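You operate a simulated robot arm through the tools that you are given. There is no shell and no other tool.

Carry out the task below with a simulated robot arm. There is one attempt and no reset: what you move stays moved.

Task
Hook up the lower rod and test it at the air card's pressure.
Fine: yellow and green air couplers in by the card before the red air valve opens; run the rod out and home; shut the valve at the end; leave the other couplers in. Where these are worked on the way, their far stop is far enough and under half their travel is too little: red air valve.

It is judged by the outcome, as a careful person would: the job done as asked, and still so three seconds after it is handed in. It fails if anything else is knocked over, pushed out of place, dropped, spilled or broken.

Robot
A 7-joint arm with a two-finger parallel gripper, fixed in place. Base frame: the origin is at the foot of the arm, x ahead of it, y to its left, z up; the work surface is at about z = 860. Units: mm, degrees, N and s.
With the tool pointing down near the work surface it reaches from about 300 to 740 mm from the base axis. Its first joint turns from -115.0 to 115.0 degrees. Payload 3.91 kg.
Tool frame: the origin (TCP) lies between the finger pads and is the grasp point; the fingertips stand 30 mm ahead of it; z points along the fingers, y is the line along which they close. The gripper opens to 110 mm. The fingers are 20 mm wide and 10 mm thick; the gripper's body (48 by 112 mm) begins 55 mm behind the TCP.
Orientation is that of the tool frame in the base frame, as a unit quaternion [x, y, z, w]. With the fingers straight down and closing along the base's y, the tool's x points along the base's -x, its y along +y and its z along -z.

Tools
- The arm moves only by the tool play_rows. Its argument "series" is a list of rows, each a list of 3 entries, a list of its own where there are three numbers: the shift along the tool's x, y, z in units of 500 mm (1.0 is 500 mm), then the turn, a rotation vector about the tool's x, y, z in units of 90 degrees (1.0 is 90 degrees), then the gripper command, from -1 (shut) to 1 (fully open), values between in proportion. In form: [[[dx, dy, dz], [ax, ay, az], fingers], ...]. A call has 1 to 20 rows; each row is the pose to reach, as a shift and turn from the pose commanded when the call began, along the tool's axes at that moment. A call with a number of a shift or a turn outside -1 to 1 is refused whole. Rows are played at 5 a second. More than 50 mm and 8.6 degrees between two rows, or a gripper value outside its range, and nothing of the call is played. Where a pose cannot be reached the arm comes as near as it can. A force on the tool above 80 N (or 10 N above the force at the start of the call, whichever is more), or a blocked arm, ends the call early, and 0.2 s more pass. Each finger travels about 108 mm/s and halts on what it meets, pressing with about 40 N; the grip force reading is that of the motor and also rises with nothing between the fingers. The clock runs only during rows and for 0.2 s after the last one: add rows that repeat a pose to give the fingers time. The reply holds the time, the measured pose of the TCP, the force on the tool along the base axes, the opening and the grip force, in the units named above and with some noise, with the torque about the TCP (base axes, N m) and any sound that the robot's microphone picked up, and new pictures: "pictures" is both (left out), scene, wrist or none.
- Cameras (640 x 400 px; columns grow to the right, rows downward): "scene" is fixed at [400.8, 502.2, 1663.6]; the picture's right is [-1.00, -0.06, 0.00], its down [-0.02, 0.43, -0.90] and it looks along [0.05, -0.90, -0.43] (base axes); focal length 310 px, centre (320, 200). "wrist" rides on the gripper at [72, 17, -103] in the tool frame; the picture's right is [-0.23, 0.97, 0.00], its down [-0.76, -0.18, -0.62] and it looks along [-0.61, -0.14, 0.78] (tool axes); focal length 222 px, centre (320, 200). There is no depth. A picture from a camera that has moved, and an enlarged one, comes with that camera's place and axes in the base frame and with its lens.
- lift_body(by): slides the trunk up (or, below 0, down) by that many mm; the arm rides with it, the base frame stays. It gives what a move gives, with no picture.
- zoom(camera, box): a new picture of the part [left, top, right, bottom] of that camera's present view, enlarged. It takes no simulated time.
- close_job(): hands the job in; it is judged then, once.

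Places have to be worked out from the pictures, the camera data and where the tool is seen. Open the gripper and draw the arm clear of the work before you hand the job in, unless the task says otherwise.

The tools are called by a JSON object that holds its "api" and its "payload". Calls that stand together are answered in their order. play_rows: Moves the arm, as the interface text tells. Its arguments: {"type":"object","properties":{"series":{"type":"array"},"pictures":{"type":"string","enum":["both","scene","wrist","none"]}},"required":["series"]} The other tools are called the same way: lift_body (by) slides the trunk up or down; zoom (camera, box) takes an enlarged picture of a part of a camera's view; close_job () hands the job in.

At the start:

```text
time_s: 0.0
position: [456.7, -124.1, 1474.5]
tool_rot: [0.0, 1.0, 0.0, 0.001]
contact_force: [0.3, 0.0, 0.6]
torque: [-0.03, 0.01, 0.02]
grip_width: 109.9
grip_force: 0.1
trunk travel left (down, up): [-875.0, 115.0]
```

scene: 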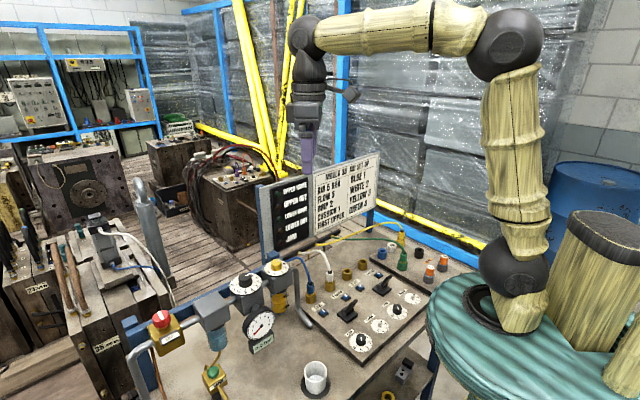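
wrist: 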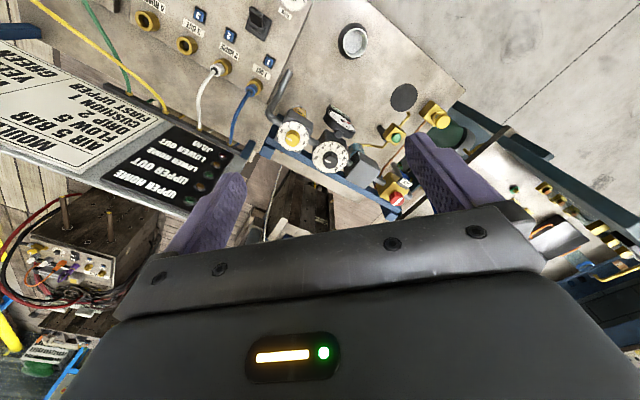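

I'll look closely at the card and the bench before I move anything.

{"api": "zoom", "payload": {"camera": "scene", "box": [250, 140, 390, 260]}}

{"api": "zoom", "payload": {"camera": "scene", "box": [260, 220, 460, 370]}}

{"api": "zoom", "payload": {"camera": "scene", "box": [120, 240, 320, 400]}}

{"api": "zoom", "payload": {"camera": "wrist", "box": [0, 0, 320, 220]}}

{"api": "zoom", "payload": {"camera": "wrist", "box": [240, 0, 480, 220]}}

```text
3.33 times, centred on (320, 200) of scene
camera zoom: at [400.8, 502.2, 1663.6], right [-1.0, -0.06, 0.0], down [-0.02, 0.43, -0.9], along [0.05, -0.9, -0.43], focal length 1034 px, centre (320, 200)
```

zoom: 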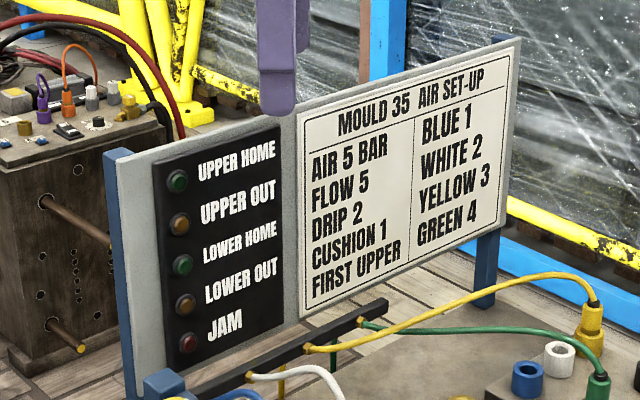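

```text
2.67 times, centred on (360, 295) of scene
camera zoom: at [400.8, 502.2, 1663.6], right [-1.0, -0.06, 0.0], down [-0.02, 0.43, -0.9], along [0.05, -0.9, -0.43], focal length 827 px, centre (213, -53)
```

zoom: 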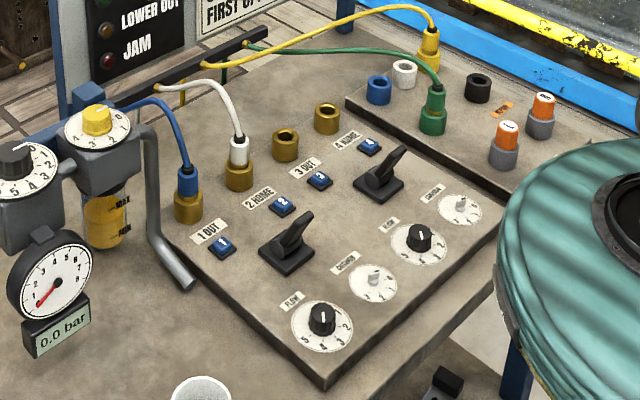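

```text
2.50 times, centred on (220, 320) of scene
camera zoom: at [400.8, 502.2, 1663.6], right [-1.0, -0.06, 0.0], down [-0.02, 0.43, -0.9], along [0.05, -0.9, -0.43], focal length 775 px, centre (570, -100)
```

zoom: 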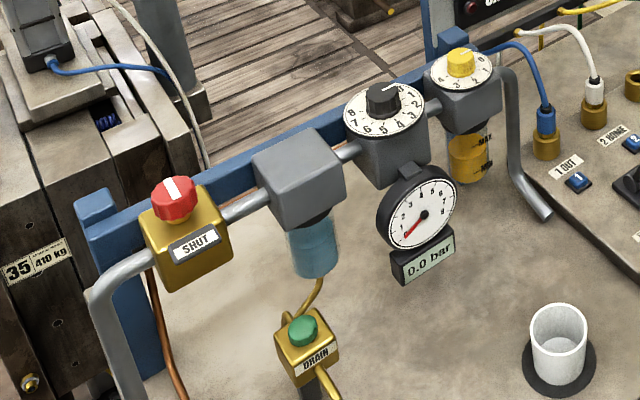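

```text
1.82 times, centred on (160, 110) of wrist
camera zoom: at [384.9, -107.0, 1578.1], right [0.23, 0.97, 0.0], down [0.76, -0.18, 0.62], along [0.61, -0.14, -0.78], focal length 404 px, centre (611, 364)
```

zoom: 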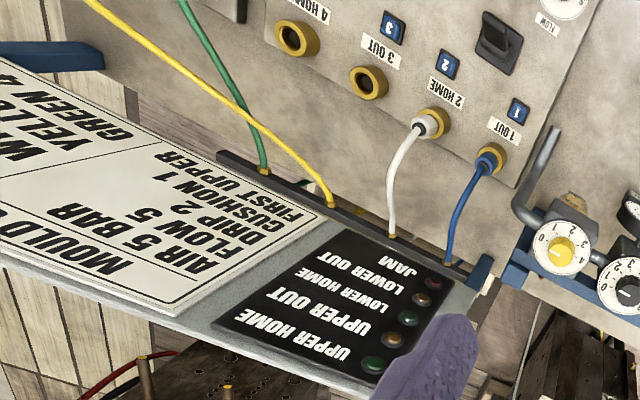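

```text
1.82 times, centred on (360, 110) of wrist
camera zoom: at [384.9, -107.0, 1578.1], right [0.23, 0.97, 0.0], down [0.76, -0.18, 0.62], along [0.61, -0.14, -0.78], focal length 404 px, centre (247, 364)
```

zoom: 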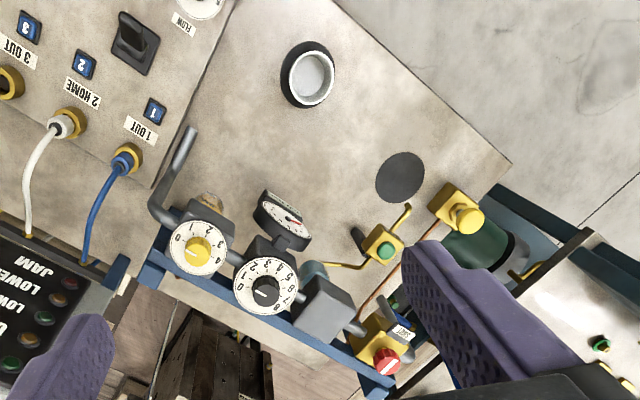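

The card gives yellow to port 3, green to port 4 and 5 bar. I'll lower a little and turn the wrist so its camera looks over the panel.

{"api": "play_rows", "payload": {"series": [[[0.0095, -0.001, 0.03], [0, 0, 0.0833], 1], [[0.019, -0.002, 0.06], [0, 0, 0.1667], 1], [[0.0285, -0.003, 0.09], [0, 0, 0.25], 1], [[0.038, -0.004, 0.12], [0, 0, 0.3333], 1], [[0.0475, -0.005, 0.15], [0, 0, 0.4167], 1], [[0.057, -0.006, 0.18], [0, 0, 0.5], 1], [[0.0665, -0.007, 0.21], [0, 0, 0.5833], 1], [[0.076, -0.008, 0.24], [0, 0, 0.6667], 1], [[0.0855, -0.009, 0.27], [0, 0, 0.75], 1], [[0.095, -0.01, 0.3], [0, 0, 0.8333], 1], [[0.1045, -0.011, 0.33], [0, 0, 0.9167], 1], [[0.114, -0.012, 0.36], [0, 0, 1.0], 1], [[0.114, -0.012, 0.36], [0, 0, 1.0], 1]]}}

```text
time_s: 2.8
position: [399.3, -130.7, 1294.4]
tool_rot: [0.708, 0.706, -0.001, 0.001]
contact_force: [-0.1, 1.1, 0.4]
torque: [-0.03, -0.04, 0.0]
grip_width: 110.2
grip_force: 0.1
trunk travel left (down, up): [-875.0, 115.0]
camera wrist: at [416.7, -57.8, 1398.1], right [0.97, -0.23, 0.0], down [-0.18, -0.76, 0.62], along [-0.14, -0.61, -0.78], focal length 222 px, centre (320, 200)
```

scene: 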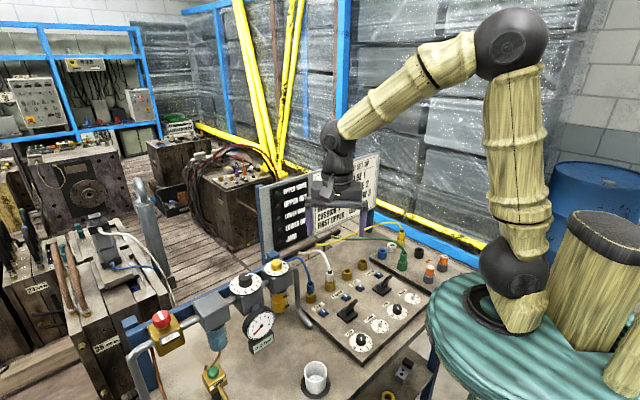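
wrist: 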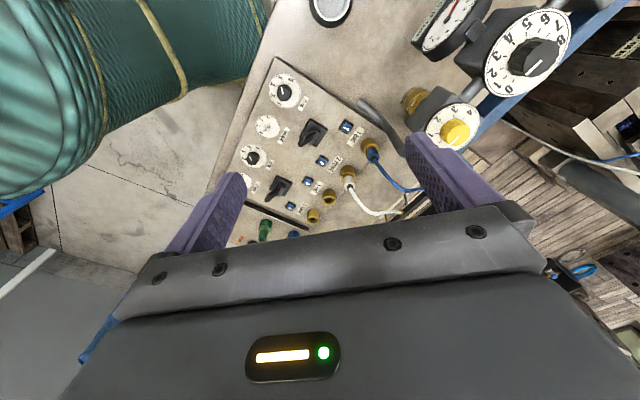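

The gripper hides the panel's back edge, so I'll shift toward -y to see the parked couplers and the ports from above.

{"api": "play_rows", "payload": {"series": [[[-0.0625, -0.02, 0.0], [0, 0, 0], 1], [[-0.125, -0.04, 0.0], [0, 0, 0], 1], [[-0.1875, -0.06, 0.0], [0, 0, 0], 1], [[-0.25, -0.08, 0.0], [0, 0, 0], 1], [[-0.3125, -0.1, 0.0], [0, 0, 0], 1], [[-0.375, -0.12, 0.0], [0, 0, 0], 1], [[-0.4375, -0.14, 0.0], [0, 0, 0], 1], [[-0.5, -0.16, 0.0], [0, 0, 0], 1], [[-0.5, -0.16, 0.0], [0, 0, 0], 1]]}}

```text
time_s: 4.8
position: [318.3, -380.4, 1294.3]
tool_rot: [0.706, 0.708, 0.002, 0.0]
contact_force: [-0.3, 1.0, 1.3]
torque: [-0.03, 0.01, 0.01]
grip_width: 109.9
grip_force: 0.0
trunk travel left (down, up): [-875.0, 115.0]
camera wrist: at [336.0, -307.3, 1398.0], right [0.97, -0.23, 0.0], down [-0.18, -0.76, 0.62], along [-0.14, -0.61, -0.78], focal length 222 px, centre (320, 200)
```

scene: 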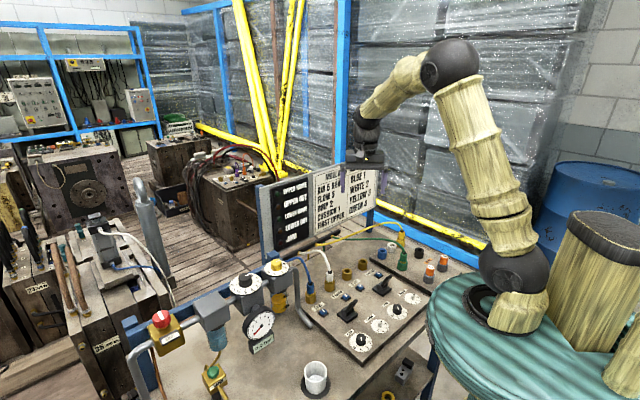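
wrist: 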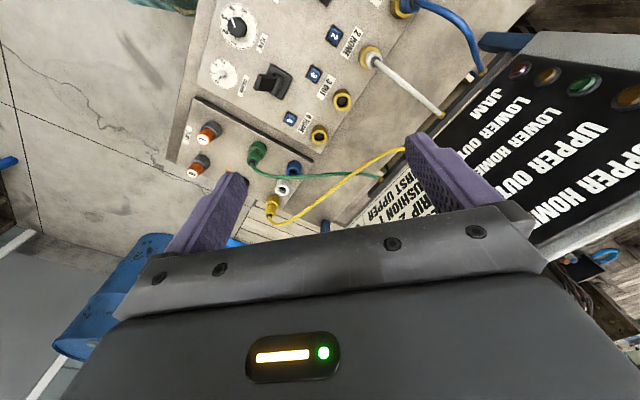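

Good view: the ports, the lower lever and the parked couplers are all in frame. I'll enlarge it.

{"api": "zoom", "payload": {"camera": "wrist", "box": [170, 60, 330, 220]}}

{"api": "zoom", "payload": {"camera": "wrist", "box": [200, 0, 440, 150]}}

{"api": "zoom", "payload": {"camera": "scene", "box": [320, 220, 440, 300]}}

```text
2.50 times, centred on (250, 140) of wrist
camera zoom: at [336.0, -307.3, 1398.0], right [0.97, -0.23, 0.0], down [-0.18, -0.76, 0.62], along [-0.14, -0.61, -0.78], focal length 555 px, centre (495, 350)
```

zoom: 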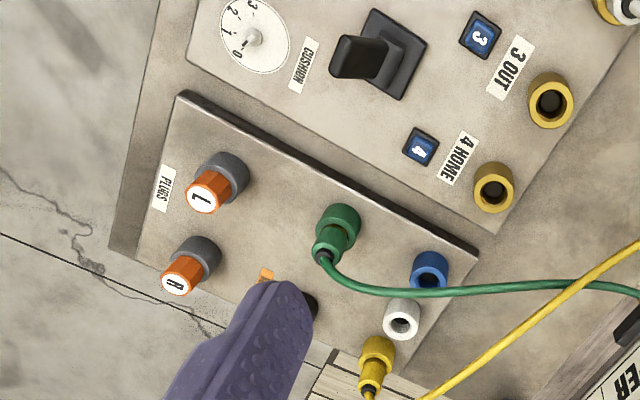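

```text
2.67 times, centred on (320, 75) of wrist
camera zoom: at [336.0, -307.3, 1398.0], right [0.97, -0.23, 0.0], down [-0.18, -0.76, 0.62], along [-0.14, -0.61, -0.78], focal length 592 px, centre (320, 533)
```

zoom: 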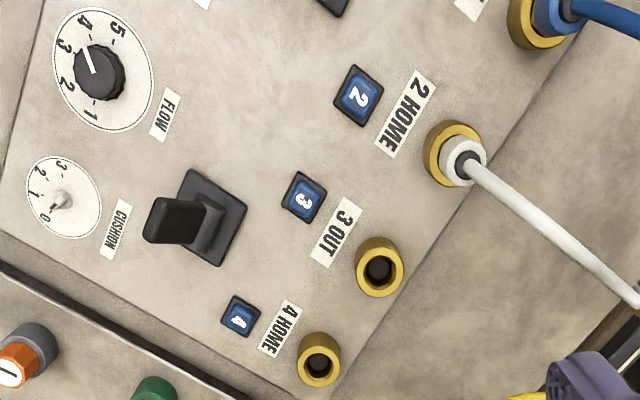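

```text
5.00 times, centred on (380, 260) of scene
camera zoom: at [400.8, 502.2, 1663.6], right [-1.0, -0.06, 0.0], down [-0.02, 0.43, -0.9], along [0.05, -0.9, -0.43], focal length 1551 px, centre (20, -100)
```

zoom: 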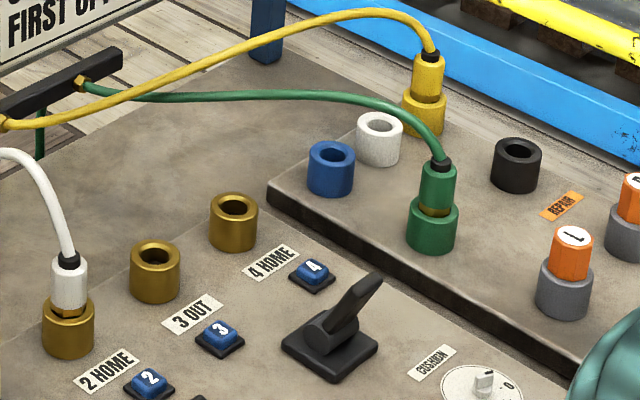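

Triangulating wrist and scene views: green's nose is near (135,-503,968) and yellow's near (115,-658,975). Ports 3 and 4 come out near (352,-433) and (292,-487), with tops around z=933. I'll go above green with the fingers turned to close along the port line for a finer look.

{"api": "play_rows", "payload": {"series": [[[-0.03, -0.0458, 0.041], [0, 0, -0.0611], 1], [[-0.06, -0.0915, 0.082], [0, 0, -0.1222], 1], [[-0.09, -0.1373, 0.123], [0, 0, -0.1833], 1], [[-0.12, -0.183, 0.164], [0, 0, -0.2444], 1], [[-0.15, -0.2288, 0.205], [0, 0, -0.3056], 1], [[-0.18, -0.2745, 0.246], [0, 0, -0.3667], 1], [[-0.21, -0.3203, 0.287], [0, 0, -0.4278], 1], [[-0.24, -0.366, 0.328], [0, 0, -0.489], 1], [[-0.24, -0.366, 0.328], [0, 0, -0.489], 1]]}}

```text
time_s: 6.8
position: [137.0, -500.3, 1131.4]
tool_rot: [0.39, 0.921, 0.0, -0.001]
contact_force: [-0.4, 0.1, -0.8]
torque: [-0.03, -0.03, -0.01]
grip_width: 109.8
grip_force: 0.1
trunk travel left (down, up): [-875.0, 115.0]
camera wrist: at [99.3, -436.2, 1234.7], right [0.86, 0.51, 0.0], down [0.4, -0.67, 0.62], along [0.32, -0.53, -0.78], focal length 222 px, centre (320, 200)
```

scene: 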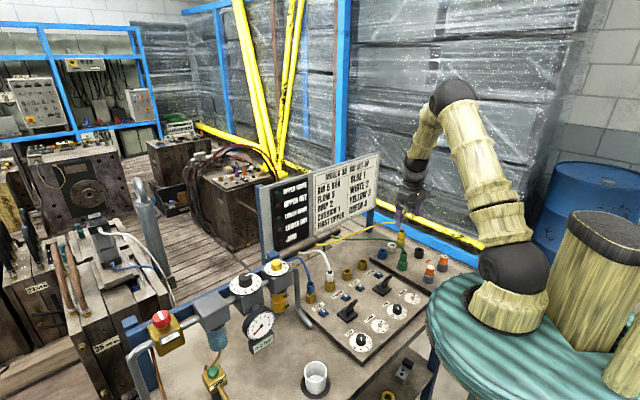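
wrist: 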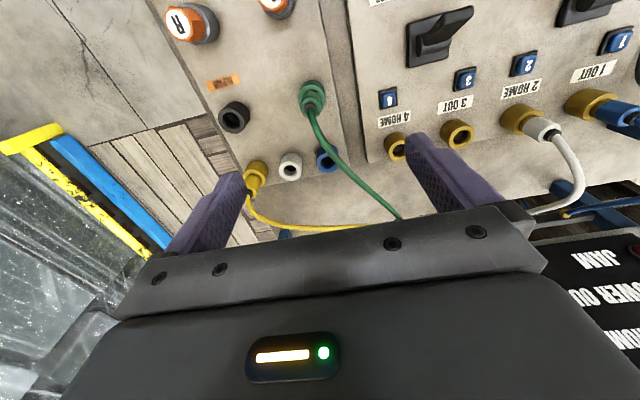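

Clear view of the whole park block and the ports. I'll zoom for accurate measurements.

{"api": "zoom", "payload": {"camera": "wrist", "box": [200, 60, 360, 210]}}

{"api": "zoom", "payload": {"camera": "wrist", "box": [340, 0, 640, 188]}}

```text
2.67 times, centred on (280, 135) of wrist
camera zoom: at [99.3, -436.2, 1234.7], right [0.86, 0.51, 0.0], down [0.4, -0.67, 0.62], along [0.32, -0.53, -0.78], focal length 592 px, centre (427, 373)
```

zoom: 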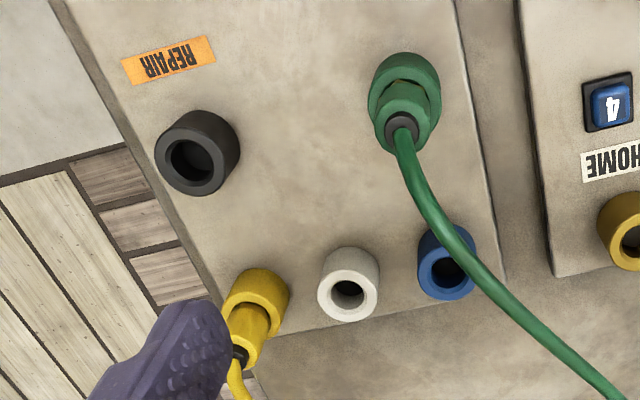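

```text
2.13 times, centred on (490, 94) of wrist
camera zoom: at [99.3, -436.2, 1234.7], right [0.86, 0.51, 0.0], down [0.4, -0.67, 0.62], along [0.32, -0.53, -0.78], focal length 473 px, centre (-42, 426)
```

zoom: 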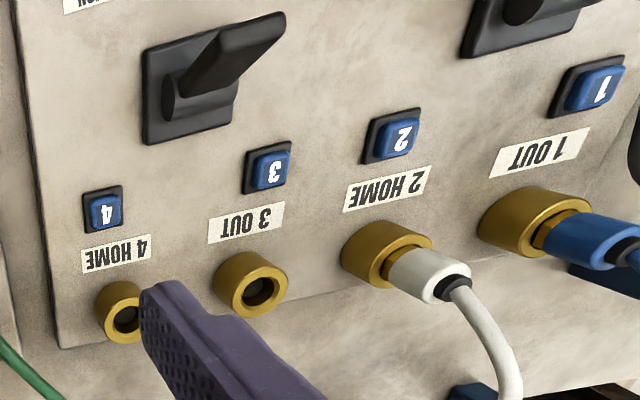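

From the wrist view, green's nose is about 10 mm along tool -y from under the TCP and at about z≈970. I'll correct that and descend partway to measure it again.

{"api": "play_rows", "payload": {"series": [[[0.001, -0.007, 0.054], [0, 0, 0], 1], [[0.002, -0.014, 0.108], [0, 0, 0], 1], [[0.003, -0.02, 0.162], [0, 0, 0], 1], [[0.003, -0.02, 0.162], [0, 0, 0], 1]], "pictures": "both"}}

{"api": "zoom", "payload": {"camera": "wrist", "box": [240, 60, 400, 160]}}

{"api": "zoom", "payload": {"camera": "scene", "box": [360, 210, 440, 290]}}

```text
time_s: 7.8
position: [127.5, -506.7, 1049.7]
tool_rot: [0.391, 0.92, 0.0, -0.001]
contact_force: [0.5, 0.1, -0.6]
torque: [0.0, 0.04, -0.03]
grip_width: 109.9
grip_force: 0.1
trunk travel left (down, up): [-875.0, 115.0]
camera wrist: at [90.4, -442.1, 1152.8], right [0.86, 0.51, 0.0], down [0.4, -0.67, 0.62], along [0.32, -0.54, -0.78], focal length 222 px, centre (320, 200)
```

scene: 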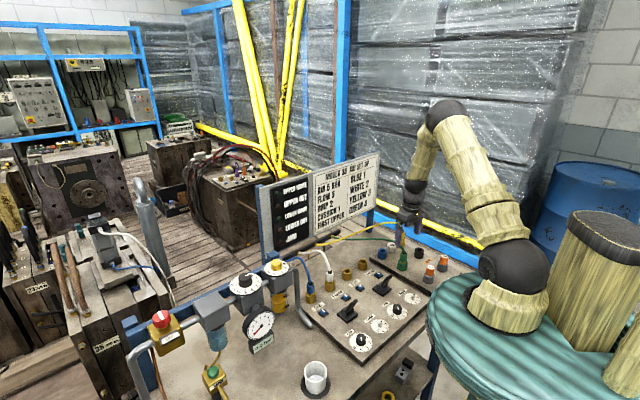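
wrist: 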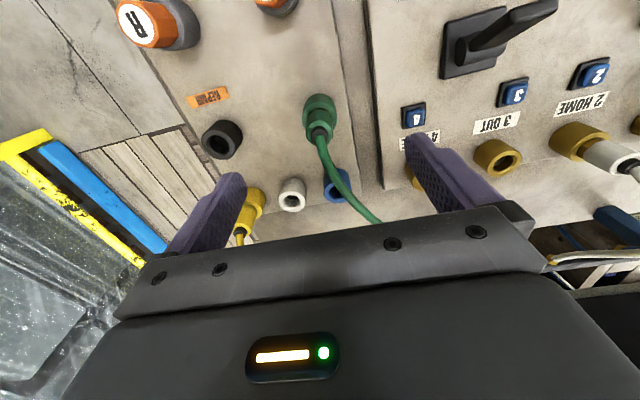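

```text
4.00 times, centred on (320, 110) of wrist
camera zoom: at [90.4, -442.1, 1152.8], right [0.86, 0.51, 0.0], down [0.4, -0.67, 0.62], along [0.32, -0.54, -0.78], focal length 888 px, centre (320, 560)
```

zoom: 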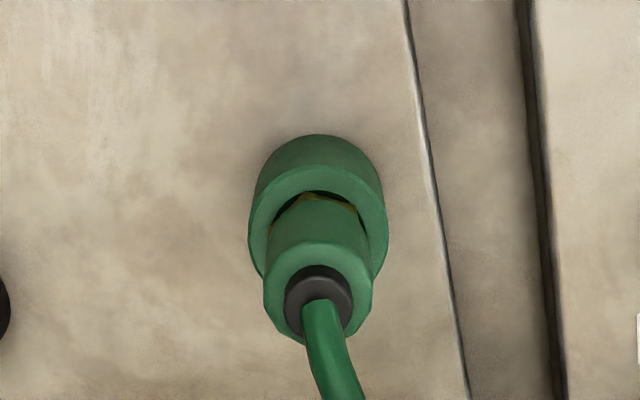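

```text
5.00 times, centred on (400, 250) of scene
camera zoom: at [400.8, 502.2, 1663.6], right [-1.0, -0.06, 0.0], down [-0.02, 0.43, -0.9], along [0.05, -0.9, -0.43], focal length 1551 px, centre (-80, -50)
```

zoom: 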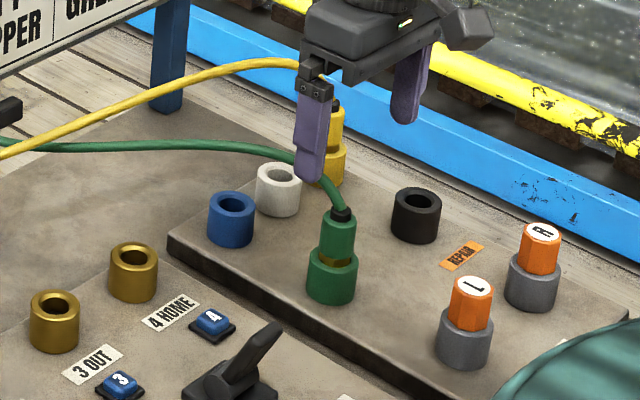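

The TCP is nearly above green. I'll measure the sockets in this view so I can triangulate their height.

{"api": "zoom", "payload": {"camera": "wrist", "box": [190, 110, 350, 240]}}

{"api": "zoom", "payload": {"camera": "wrist", "box": [390, 80, 640, 200]}}

```text
3.08 times, centred on (270, 175) of wrist
camera zoom: at [90.4, -442.1, 1152.8], right [0.86, 0.51, 0.0], down [0.4, -0.67, 0.62], along [0.32, -0.54, -0.78], focal length 684 px, centre (474, 277)
```

zoom: 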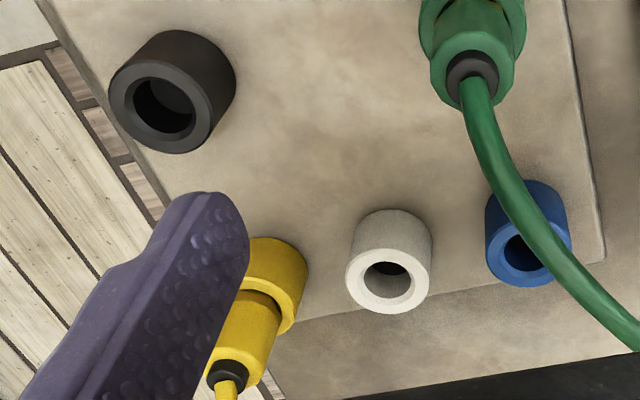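

```text
2.56 times, centred on (515, 140) of wrist
camera zoom: at [90.4, -442.1, 1152.8], right [0.86, 0.51, 0.0], down [0.4, -0.67, 0.62], along [0.32, -0.54, -0.78], focal length 569 px, centre (-179, 354)
```

zoom: 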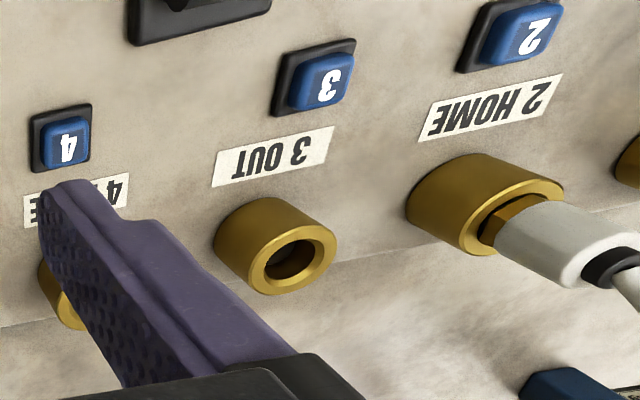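

All sockets and ports come out at about z=916 on top. Green's axis is near (130,-512) and its body top near z=955, so I'll shift about 5 mm and go down to just above it.

{"api": "play_rows", "payload": {"series": [[[-0.01, -0.0032, 0.03], [0, 0, 0], 0.6], [[-0.01, -0.0032, 0.08], [0, 0, 0], 0.4], [[-0.01, -0.0032, 0.13], [0, 0, 0], 0.2], [[-0.01, -0.0032, 0.13], [0, 0, 0], 0.2]], "pictures": "both"}}

{"api": "zoom", "payload": {"camera": "wrist", "box": [220, 80, 420, 220]}}

{"api": "zoom", "payload": {"camera": "scene", "box": [360, 210, 440, 290]}}

```text
time_s: 8.8
position: [131.0, -511.0, 984.6]
tool_rot: [0.391, 0.92, -0.001, -0.001]
contact_force: [0.2, 0.4, 0.0]
torque: [-0.02, 0.01, 0.02]
grip_width: 66.0
grip_force: 0.0
trunk travel left (down, up): [-875.0, 115.0]
camera wrist: at [93.5, -446.7, 1088.1], right [0.86, 0.51, 0.0], down [0.4, -0.67, 0.62], along [0.32, -0.54, -0.78], focal length 222 px, centre (320, 200)
```

scene: 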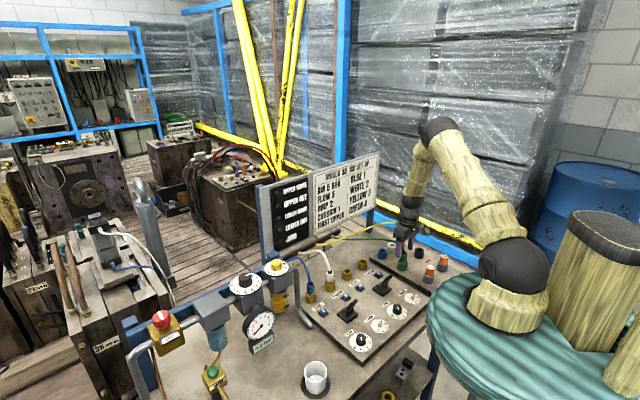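
wrist: 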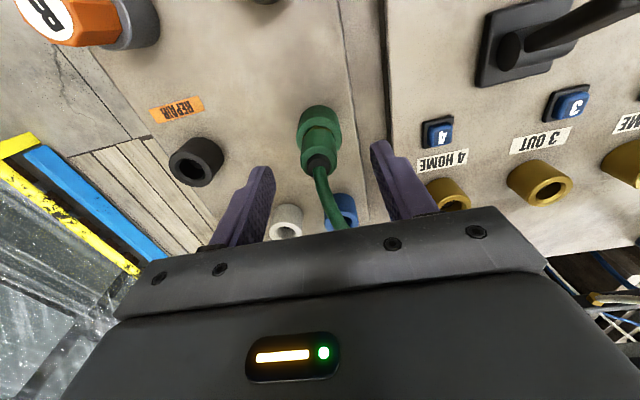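

```text
2.86 times, centred on (320, 150) of wrist
camera zoom: at [93.5, -446.7, 1088.1], right [0.86, 0.51, 0.0], down [0.4, -0.67, 0.62], along [0.32, -0.54, -0.78], focal length 635 px, centre (320, 343)
```

zoom: 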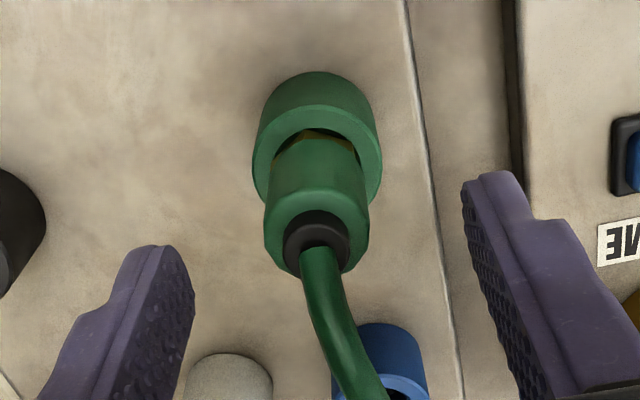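

```text
5.00 times, centred on (400, 250) of scene
camera zoom: at [400.8, 502.2, 1663.6], right [-1.0, -0.06, 0.0], down [-0.02, 0.43, -0.9], along [0.05, -0.9, -0.43], focal length 1551 px, centre (-80, -50)
```

zoom: 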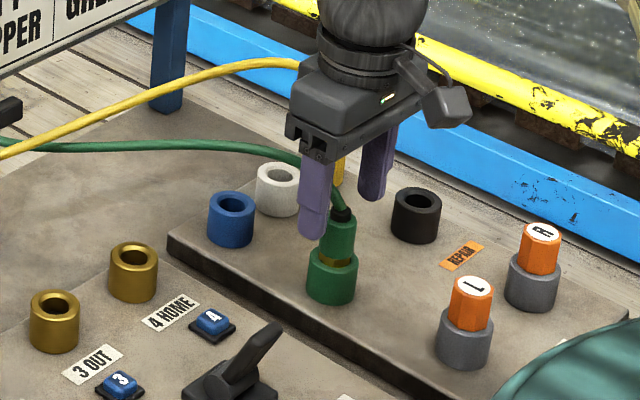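

Green is centred between the fingers. I'll lower until the tips sit about 8 mm above the socket rim, then close on the coupler body.

{"api": "play_rows", "payload": {"series": [[[0.001, -0.001, 0.03], [0, 0, 0], 0.1], [[0.001, -0.001, 0.061], [0, 0, 0], 0.0], [[0.001, -0.001, 0.061], [0, 0, 0], -0.3], [[0.001, -0.001, 0.061], [0, 0, 0], -0.7], [[0.001, -0.001, 0.061], [0, 0, 0], -1], [[0.001, -0.001, 0.061], [0, 0, 0], -1], [[0.001, -0.001, 0.061], [0, 0, 0], -1]], "pictures": "both"}}

{"api": "zoom", "payload": {"camera": "wrist", "box": [220, 80, 420, 220]}}

{"api": "zoom", "payload": {"camera": "scene", "box": [360, 210, 440, 290]}}

```text
time_s: 10.4
position: [129.6, -510.6, 954.9]
tool_rot: [0.391, 0.92, 0.0, 0.0]
contact_force: [0.5, -0.2, 0.0]
torque: [-0.01, 0.03, 0.01]
grip_width: 24.6
grip_force: 40.0
trunk travel left (down, up): [-875.0, 115.0]
camera wrist: at [92.8, -447.0, 1057.9], right [0.86, 0.51, 0.0], down [0.4, -0.67, 0.62], along [0.32, -0.53, -0.78], focal length 222 px, centre (320, 200)
```

scene: 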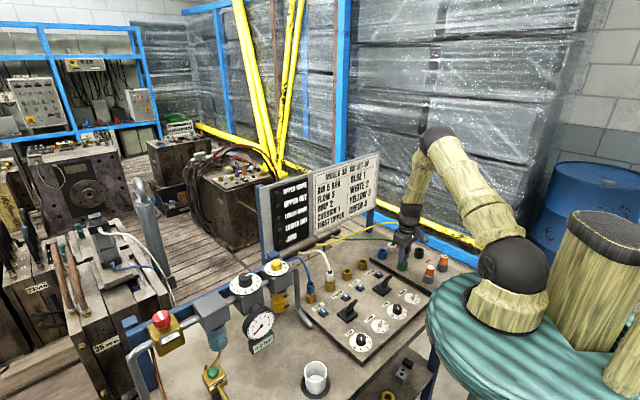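
wrist: 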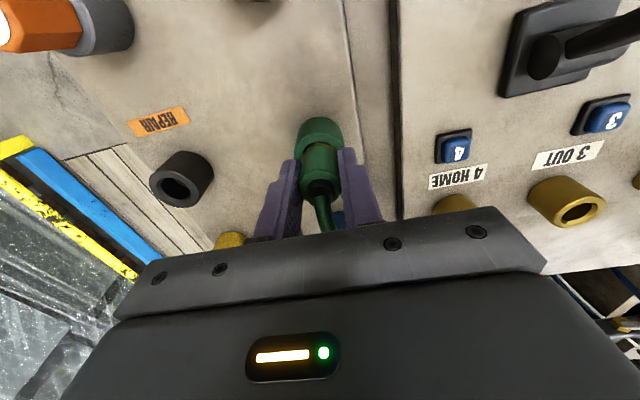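

```text
2.86 times, centred on (320, 150) of wrist
camera zoom: at [92.8, -447.0, 1057.9], right [0.86, 0.51, 0.0], down [0.4, -0.67, 0.62], along [0.32, -0.53, -0.78], focal length 635 px, centre (320, 343)
```

zoom: 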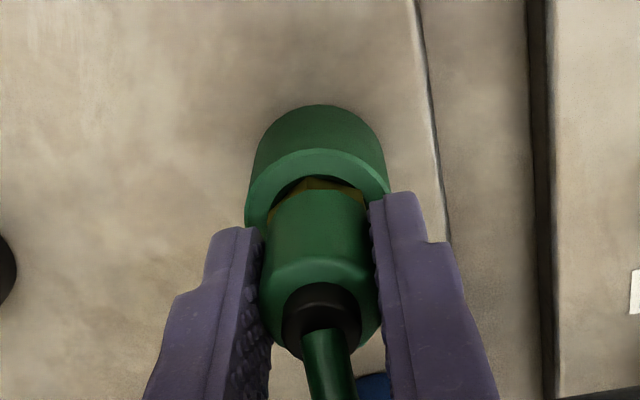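

```text
5.00 times, centred on (400, 250) of scene
camera zoom: at [400.8, 502.2, 1663.6], right [-1.0, -0.06, 0.0], down [-0.02, 0.43, -0.9], along [0.05, -0.9, -0.43], focal length 1551 px, centre (-80, -50)
```

zoom: 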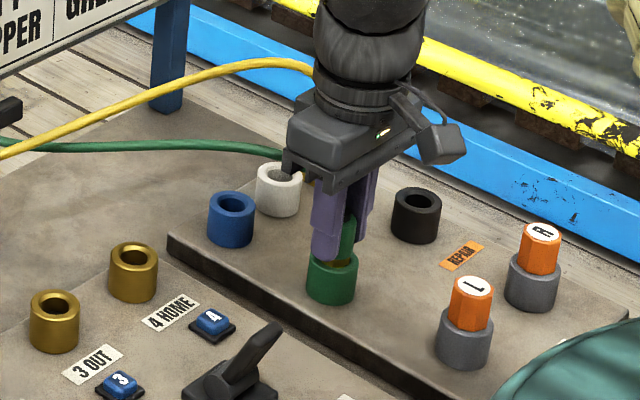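

Green is gripped at 24.6 mm with no side load. I'll pull it straight up out of its parking socket.

{"api": "play_rows", "payload": {"series": [[[0, 0, -0.02], [0, 0, 0], -1], [[0, 0, -0.04], [0, 0, 0], -1], [[0, 0, -0.07], [0, 0, 0], -1], [[0, 0, -0.12], [0, 0, 0], -1], [[0, 0, -0.16], [0, 0, 0], -1], [[0, 0, -0.16], [0, 0, 0], -1]], "pictures": "both"}}

{"api": "zoom", "payload": {"camera": "wrist", "box": [220, 60, 460, 220]}}

{"api": "zoom", "payload": {"camera": "scene", "box": [340, 200, 440, 290]}}

```text
time_s: 11.8
position: [130.1, -511.8, 1035.7]
tool_rot: [0.39, 0.921, 0.0, 0.0]
contact_force: [0.0, 0.0, -0.6]
torque: [0.02, 0.02, 0.0]
grip_width: 24.6
grip_force: 40.3
trunk travel left (down, up): [-875.0, 115.0]
camera wrist: at [93.1, -446.7, 1138.0], right [0.86, 0.51, 0.0], down [0.4, -0.67, 0.62], along [0.32, -0.53, -0.78], focal length 222 px, centre (320, 200)
```

scene: 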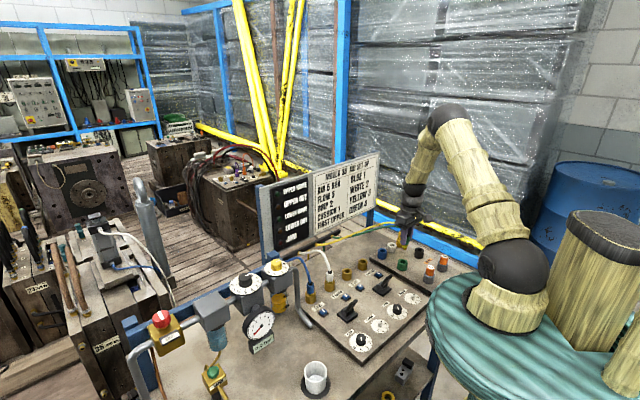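
wrist: 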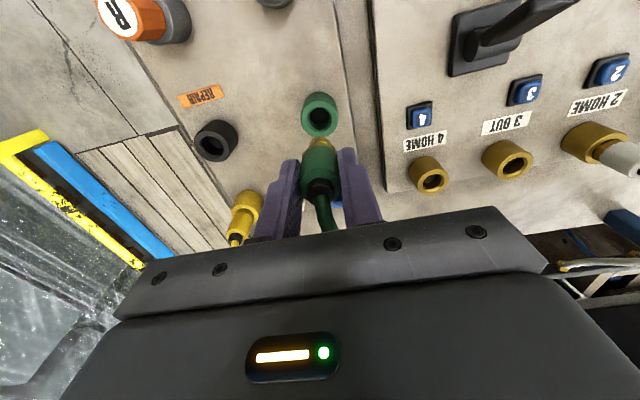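

```text
2.50 times, centred on (340, 140) of wrist
camera zoom: at [93.1, -446.7, 1138.0], right [0.86, 0.51, 0.0], down [0.4, -0.67, 0.62], along [0.32, -0.53, -0.78], focal length 555 px, centre (270, 350)
```

zoom: 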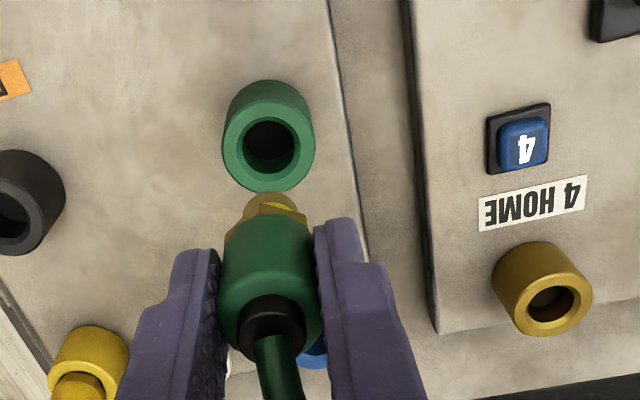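

```text
4.44 times, centred on (390, 245) of scene
camera zoom: at [400.8, 502.2, 1663.6], right [-1.0, -0.06, 0.0], down [-0.02, 0.43, -0.9], along [0.05, -0.9, -0.43], focal length 1378 px, centre (9, 0)
```

zoom: 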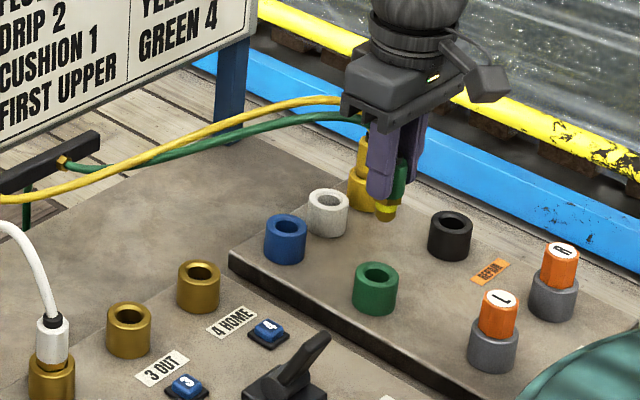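

Green came out cleanly, and the empty socket confirms my camera model. Port 4 computes to about (286,-505), so I'll carry green above it.

{"api": "play_rows", "payload": {"series": [[[-0.035, 0.039, 0], [0, 0, 0], -1], [[-0.0692, 0.0781, 0], [0, 0, 0], -1], [[-0.1038, 0.1172, 0], [0, 0, 0], -1], [[-0.1384, 0.1563, 0], [0, 0, 0], -1], [[-0.173, 0.1953, 0], [0, 0, 0], -1], [[-0.2076, 0.2344, 0], [0, 0, 0], -1], [[-0.2076, 0.2344, 0], [0, 0, 0], -1]], "pictures": "both"}}

{"api": "zoom", "payload": {"camera": "wrist", "box": [220, 60, 460, 220]}}

{"api": "zoom", "payload": {"camera": "scene", "box": [320, 200, 420, 290]}}

```text
time_s: 13.4
position: [287.5, -503.6, 1035.4]
tool_rot: [0.391, 0.92, 0.001, 0.0]
contact_force: [0.1, 0.2, -0.7]
torque: [-0.01, -0.01, 0.04]
grip_width: 24.7
grip_force: 39.8
trunk travel left (down, up): [-875.0, 115.0]
camera wrist: at [249.7, -439.4, 1137.6], right [0.86, 0.51, 0.0], down [0.4, -0.67, 0.62], along [0.32, -0.53, -0.78], focal length 222 px, centre (320, 200)
```

scene: 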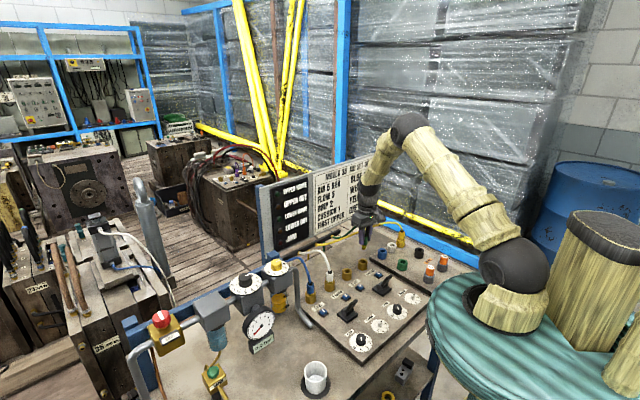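
wrist: 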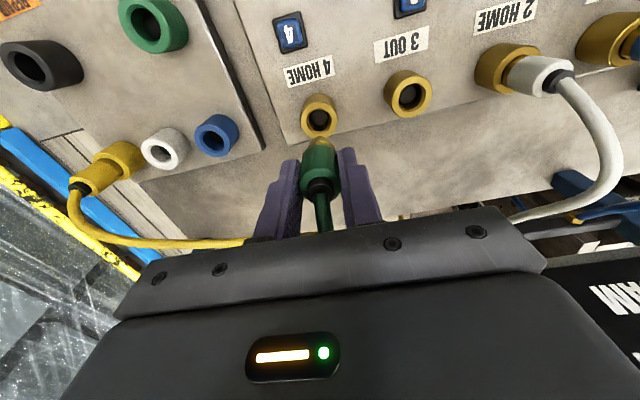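

```text
2.50 times, centred on (340, 140) of wrist
camera zoom: at [249.7, -439.4, 1137.6], right [0.86, 0.51, 0.0], down [0.4, -0.67, 0.62], along [0.32, -0.53, -0.78], focal length 555 px, centre (270, 350)
```

zoom: 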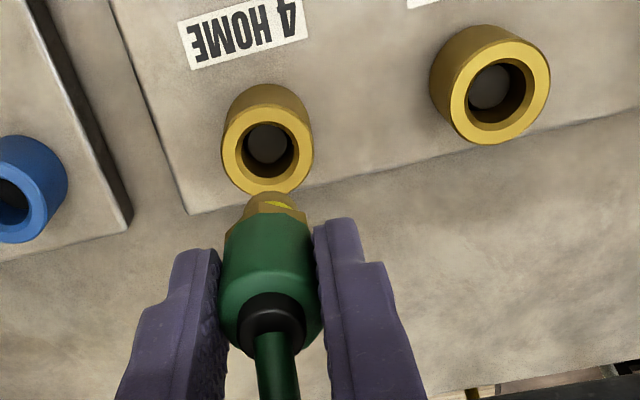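

```text
4.44 times, centred on (370, 245) of scene
camera zoom: at [400.8, 502.2, 1663.6], right [-1.0, -0.06, 0.0], down [-0.02, 0.43, -0.9], along [0.05, -0.9, -0.43], focal length 1378 px, centre (98, 0)
```

zoom: 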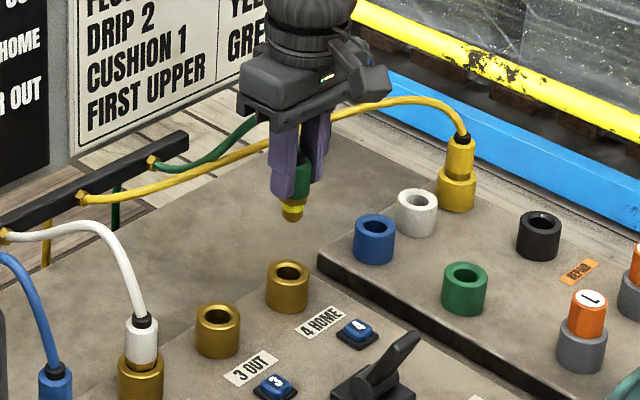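

Port 4 sits in the image exactly where the green socket sat when green was above it. I'll insert straight down to the seated height of z≈955.

{"api": "play_rows", "payload": {"series": [[[0, 0, 0.04], [0, 0, 0], -1], [[0, 0, 0.08], [0, 0, 0], -1], [[0, 0, 0.1], [0, 0, 0], -1], [[0, 0, 0.12], [0, 0, 0], -1], [[0, 0, 0.135], [0, 0, 0], -1], [[0, 0, 0.15], [0, 0, 0], -1], [[0, 0, 0.158], [0, 0, 0], -1], [[0, 0, 0.162], [0, 0, 0], -1], [[0, 0, 0.162], [0, 0, 0], -1]], "pictures": "both"}}

{"api": "zoom", "payload": {"camera": "wrist", "box": [220, 60, 460, 220]}}

{"api": "zoom", "payload": {"camera": "scene", "box": [320, 200, 420, 290]}}

```text
time_s: 15.4
position: [287.0, -504.7, 956.3]
tool_rot: [0.391, 0.92, -0.002, 0.002]
contact_force: [1.2, 2.4, 31.1]
torque: [0.31, -0.48, 0.05]
grip_width: 24.7
grip_force: 39.6
trunk travel left (down, up): [-875.0, 115.0]
camera wrist: at [248.3, -439.0, 1059.1], right [0.86, 0.51, 0.0], down [0.4, -0.67, 0.63], along [0.32, -0.54, -0.78], focal length 222 px, centre (320, 200)
```

scene: 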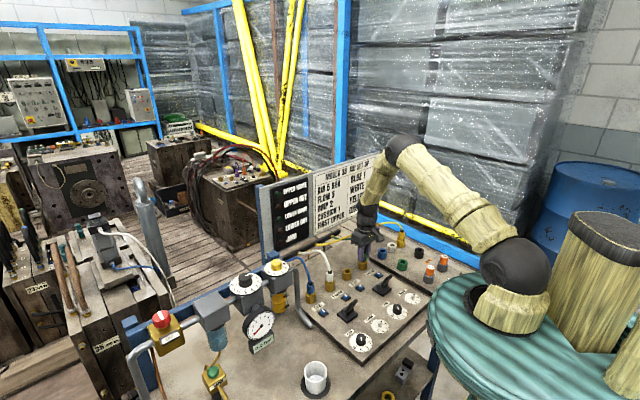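
wrist: 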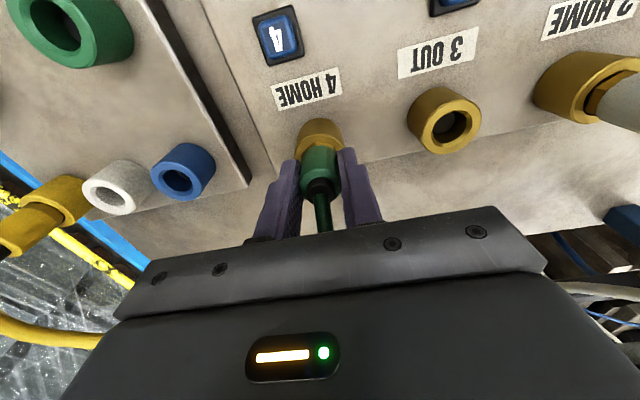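

```text
2.50 times, centred on (340, 140) of wrist
camera zoom: at [248.3, -439.0, 1059.1], right [0.86, 0.51, 0.0], down [0.4, -0.67, 0.63], along [0.32, -0.54, -0.78], focal length 555 px, centre (270, 350)
```

zoom: 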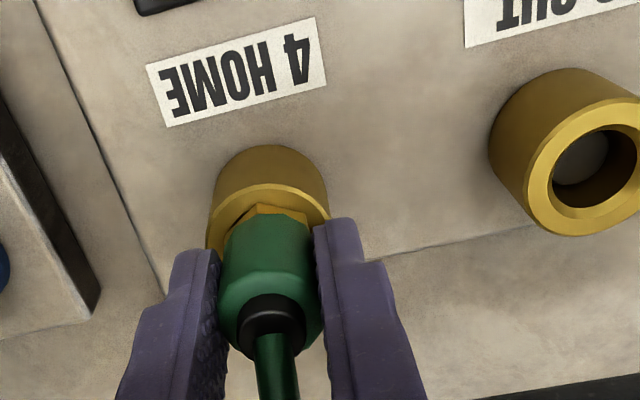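

```text
4.44 times, centred on (370, 245) of scene
camera zoom: at [400.8, 502.2, 1663.6], right [-1.0, -0.06, 0.0], down [-0.02, 0.43, -0.9], along [0.05, -0.9, -0.43], focal length 1378 px, centre (98, 0)
```

zoom: 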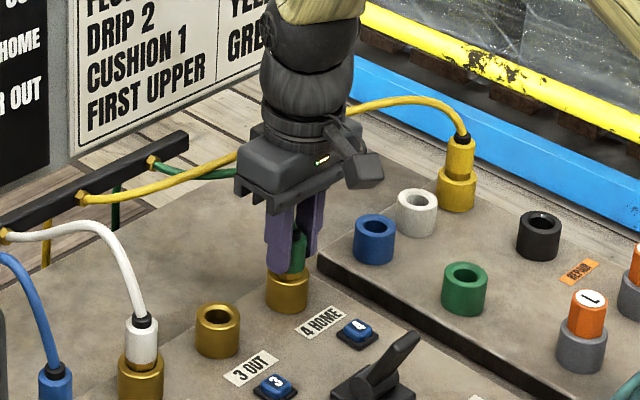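

At z=956.3 there is 31 N of upward push-back, so it may not have latched. I'll press a few mm further and listen for a click.

{"api": "play_rows", "payload": {"series": [[[0, 0, 0.002], [0, 0, 0], -1], [[0, 0, 0.004], [0, 0, 0], -1], [[0, 0, 0.006], [0, 0, 0], -1], [[0, 0, 0.006], [0, 0, 0], -1]], "pictures": "wrist"}}

{"api": "zoom", "payload": {"camera": "wrist", "box": [220, 60, 460, 220]}}

```text
time_s: 16.4
position: [285.8, -503.9, 953.5]
tool_rot: [0.391, 0.92, -0.001, 0.002]
contact_force: [-0.9, -6.1, 30.4]
torque: [-0.42, 0.04, -0.03]
grip_width: 24.5
grip_force: 40.2
trunk travel left (down, up): [-875.0, 115.0]
camera wrist: at [248.2, -439.0, 1055.3], right [0.86, 0.51, 0.0], down [0.4, -0.67, 0.63], along [0.32, -0.54, -0.78], focal length 222 px, centre (320, 200)
```

wrist: 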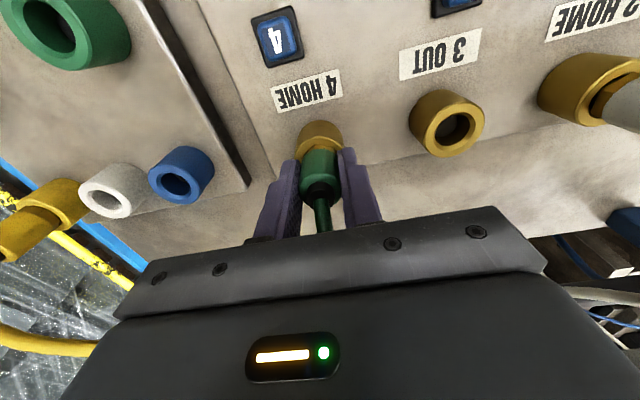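

```text
2.50 times, centred on (340, 140) of wrist
camera zoom: at [248.2, -439.0, 1055.3], right [0.86, 0.51, 0.0], down [0.4, -0.67, 0.63], along [0.32, -0.54, -0.78], focal length 555 px, centre (270, 350)
```

zoom: 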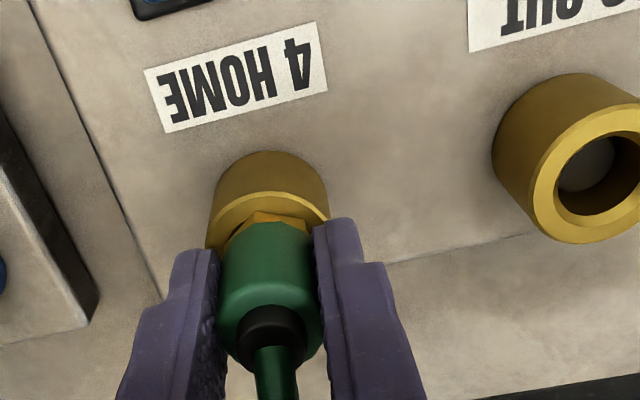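

Relative to the fingers, the coupler slipped up while its height in the port matches the parked seat, so it is bottomed. I'll open a little and rise to check it stays in.

{"api": "play_rows", "payload": {"series": [[[0, 0, 0.004], [0, 0, 0], -0.4], [[0, 0, 0.002], [0, 0, 0], -0.1], [[0, 0, 0.0], [0, 0, 0], -0.1], [[0, 0, -0.05], [0, 0, 0], -0.1], [[0, 0, -0.12], [0, 0, 0], -0.1], [[0, 0, -0.2], [0, 0, 0], 0], [[0, 0, -0.2], [0, 0, 0], 0]], "pictures": "both"}}

{"api": "zoom", "payload": {"camera": "wrist", "box": [220, 60, 460, 220]}}

{"api": "zoom", "payload": {"camera": "scene", "box": [300, 220, 420, 300]}}

```text
time_s: 18.0
position: [287.7, -504.6, 1050.2]
tool_rot: [0.391, 0.92, 0.0, -0.001]
contact_force: [-0.1, -0.9, 0.0]
torque: [-0.01, -0.01, 0.01]
grip_width: 55.1
grip_force: 0.1
trunk travel left (down, up): [-875.0, 115.0]
camera wrist: at [249.1, -440.3, 1153.4], right [0.86, 0.51, 0.0], down [0.4, -0.67, 0.62], along [0.32, -0.53, -0.78], focal length 222 px, centre (320, 200)
```

scene: 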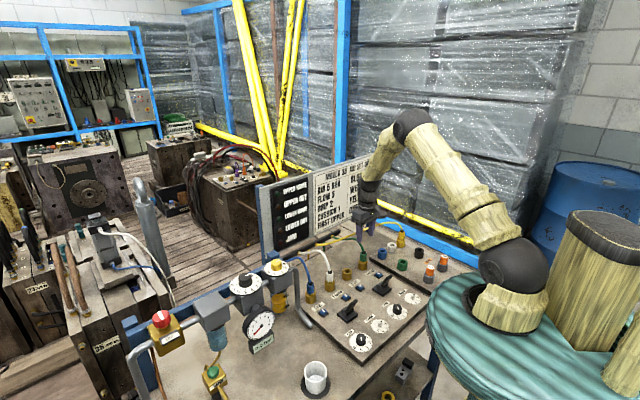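
wrist: 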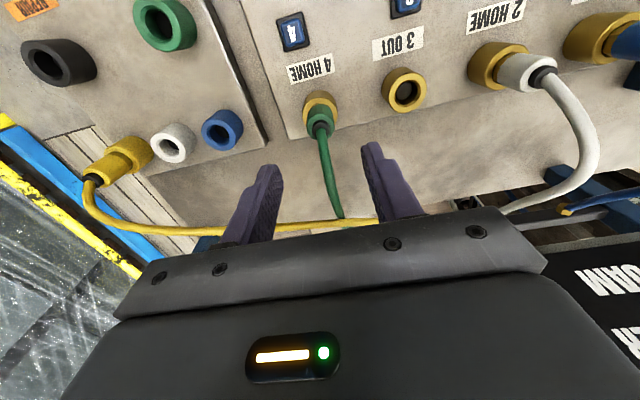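

```text
2.50 times, centred on (340, 140) of wrist
camera zoom: at [249.1, -440.3, 1153.4], right [0.86, 0.51, 0.0], down [0.4, -0.67, 0.62], along [0.32, -0.53, -0.78], focal length 555 px, centre (270, 350)
```

zoom: 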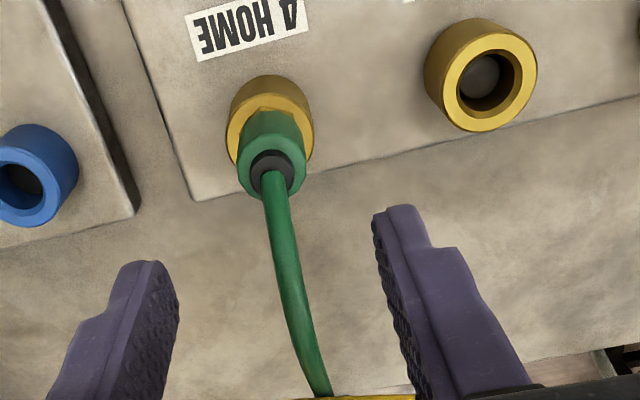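

```text
5.00 times, centred on (360, 260) of scene
camera zoom: at [400.8, 502.2, 1663.6], right [-1.0, -0.06, 0.0], down [-0.02, 0.43, -0.9], along [0.05, -0.9, -0.43], focal length 1551 px, centre (120, -100)
```

zoom: 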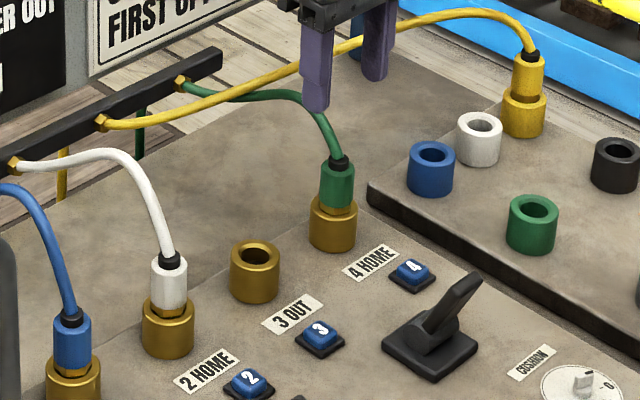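

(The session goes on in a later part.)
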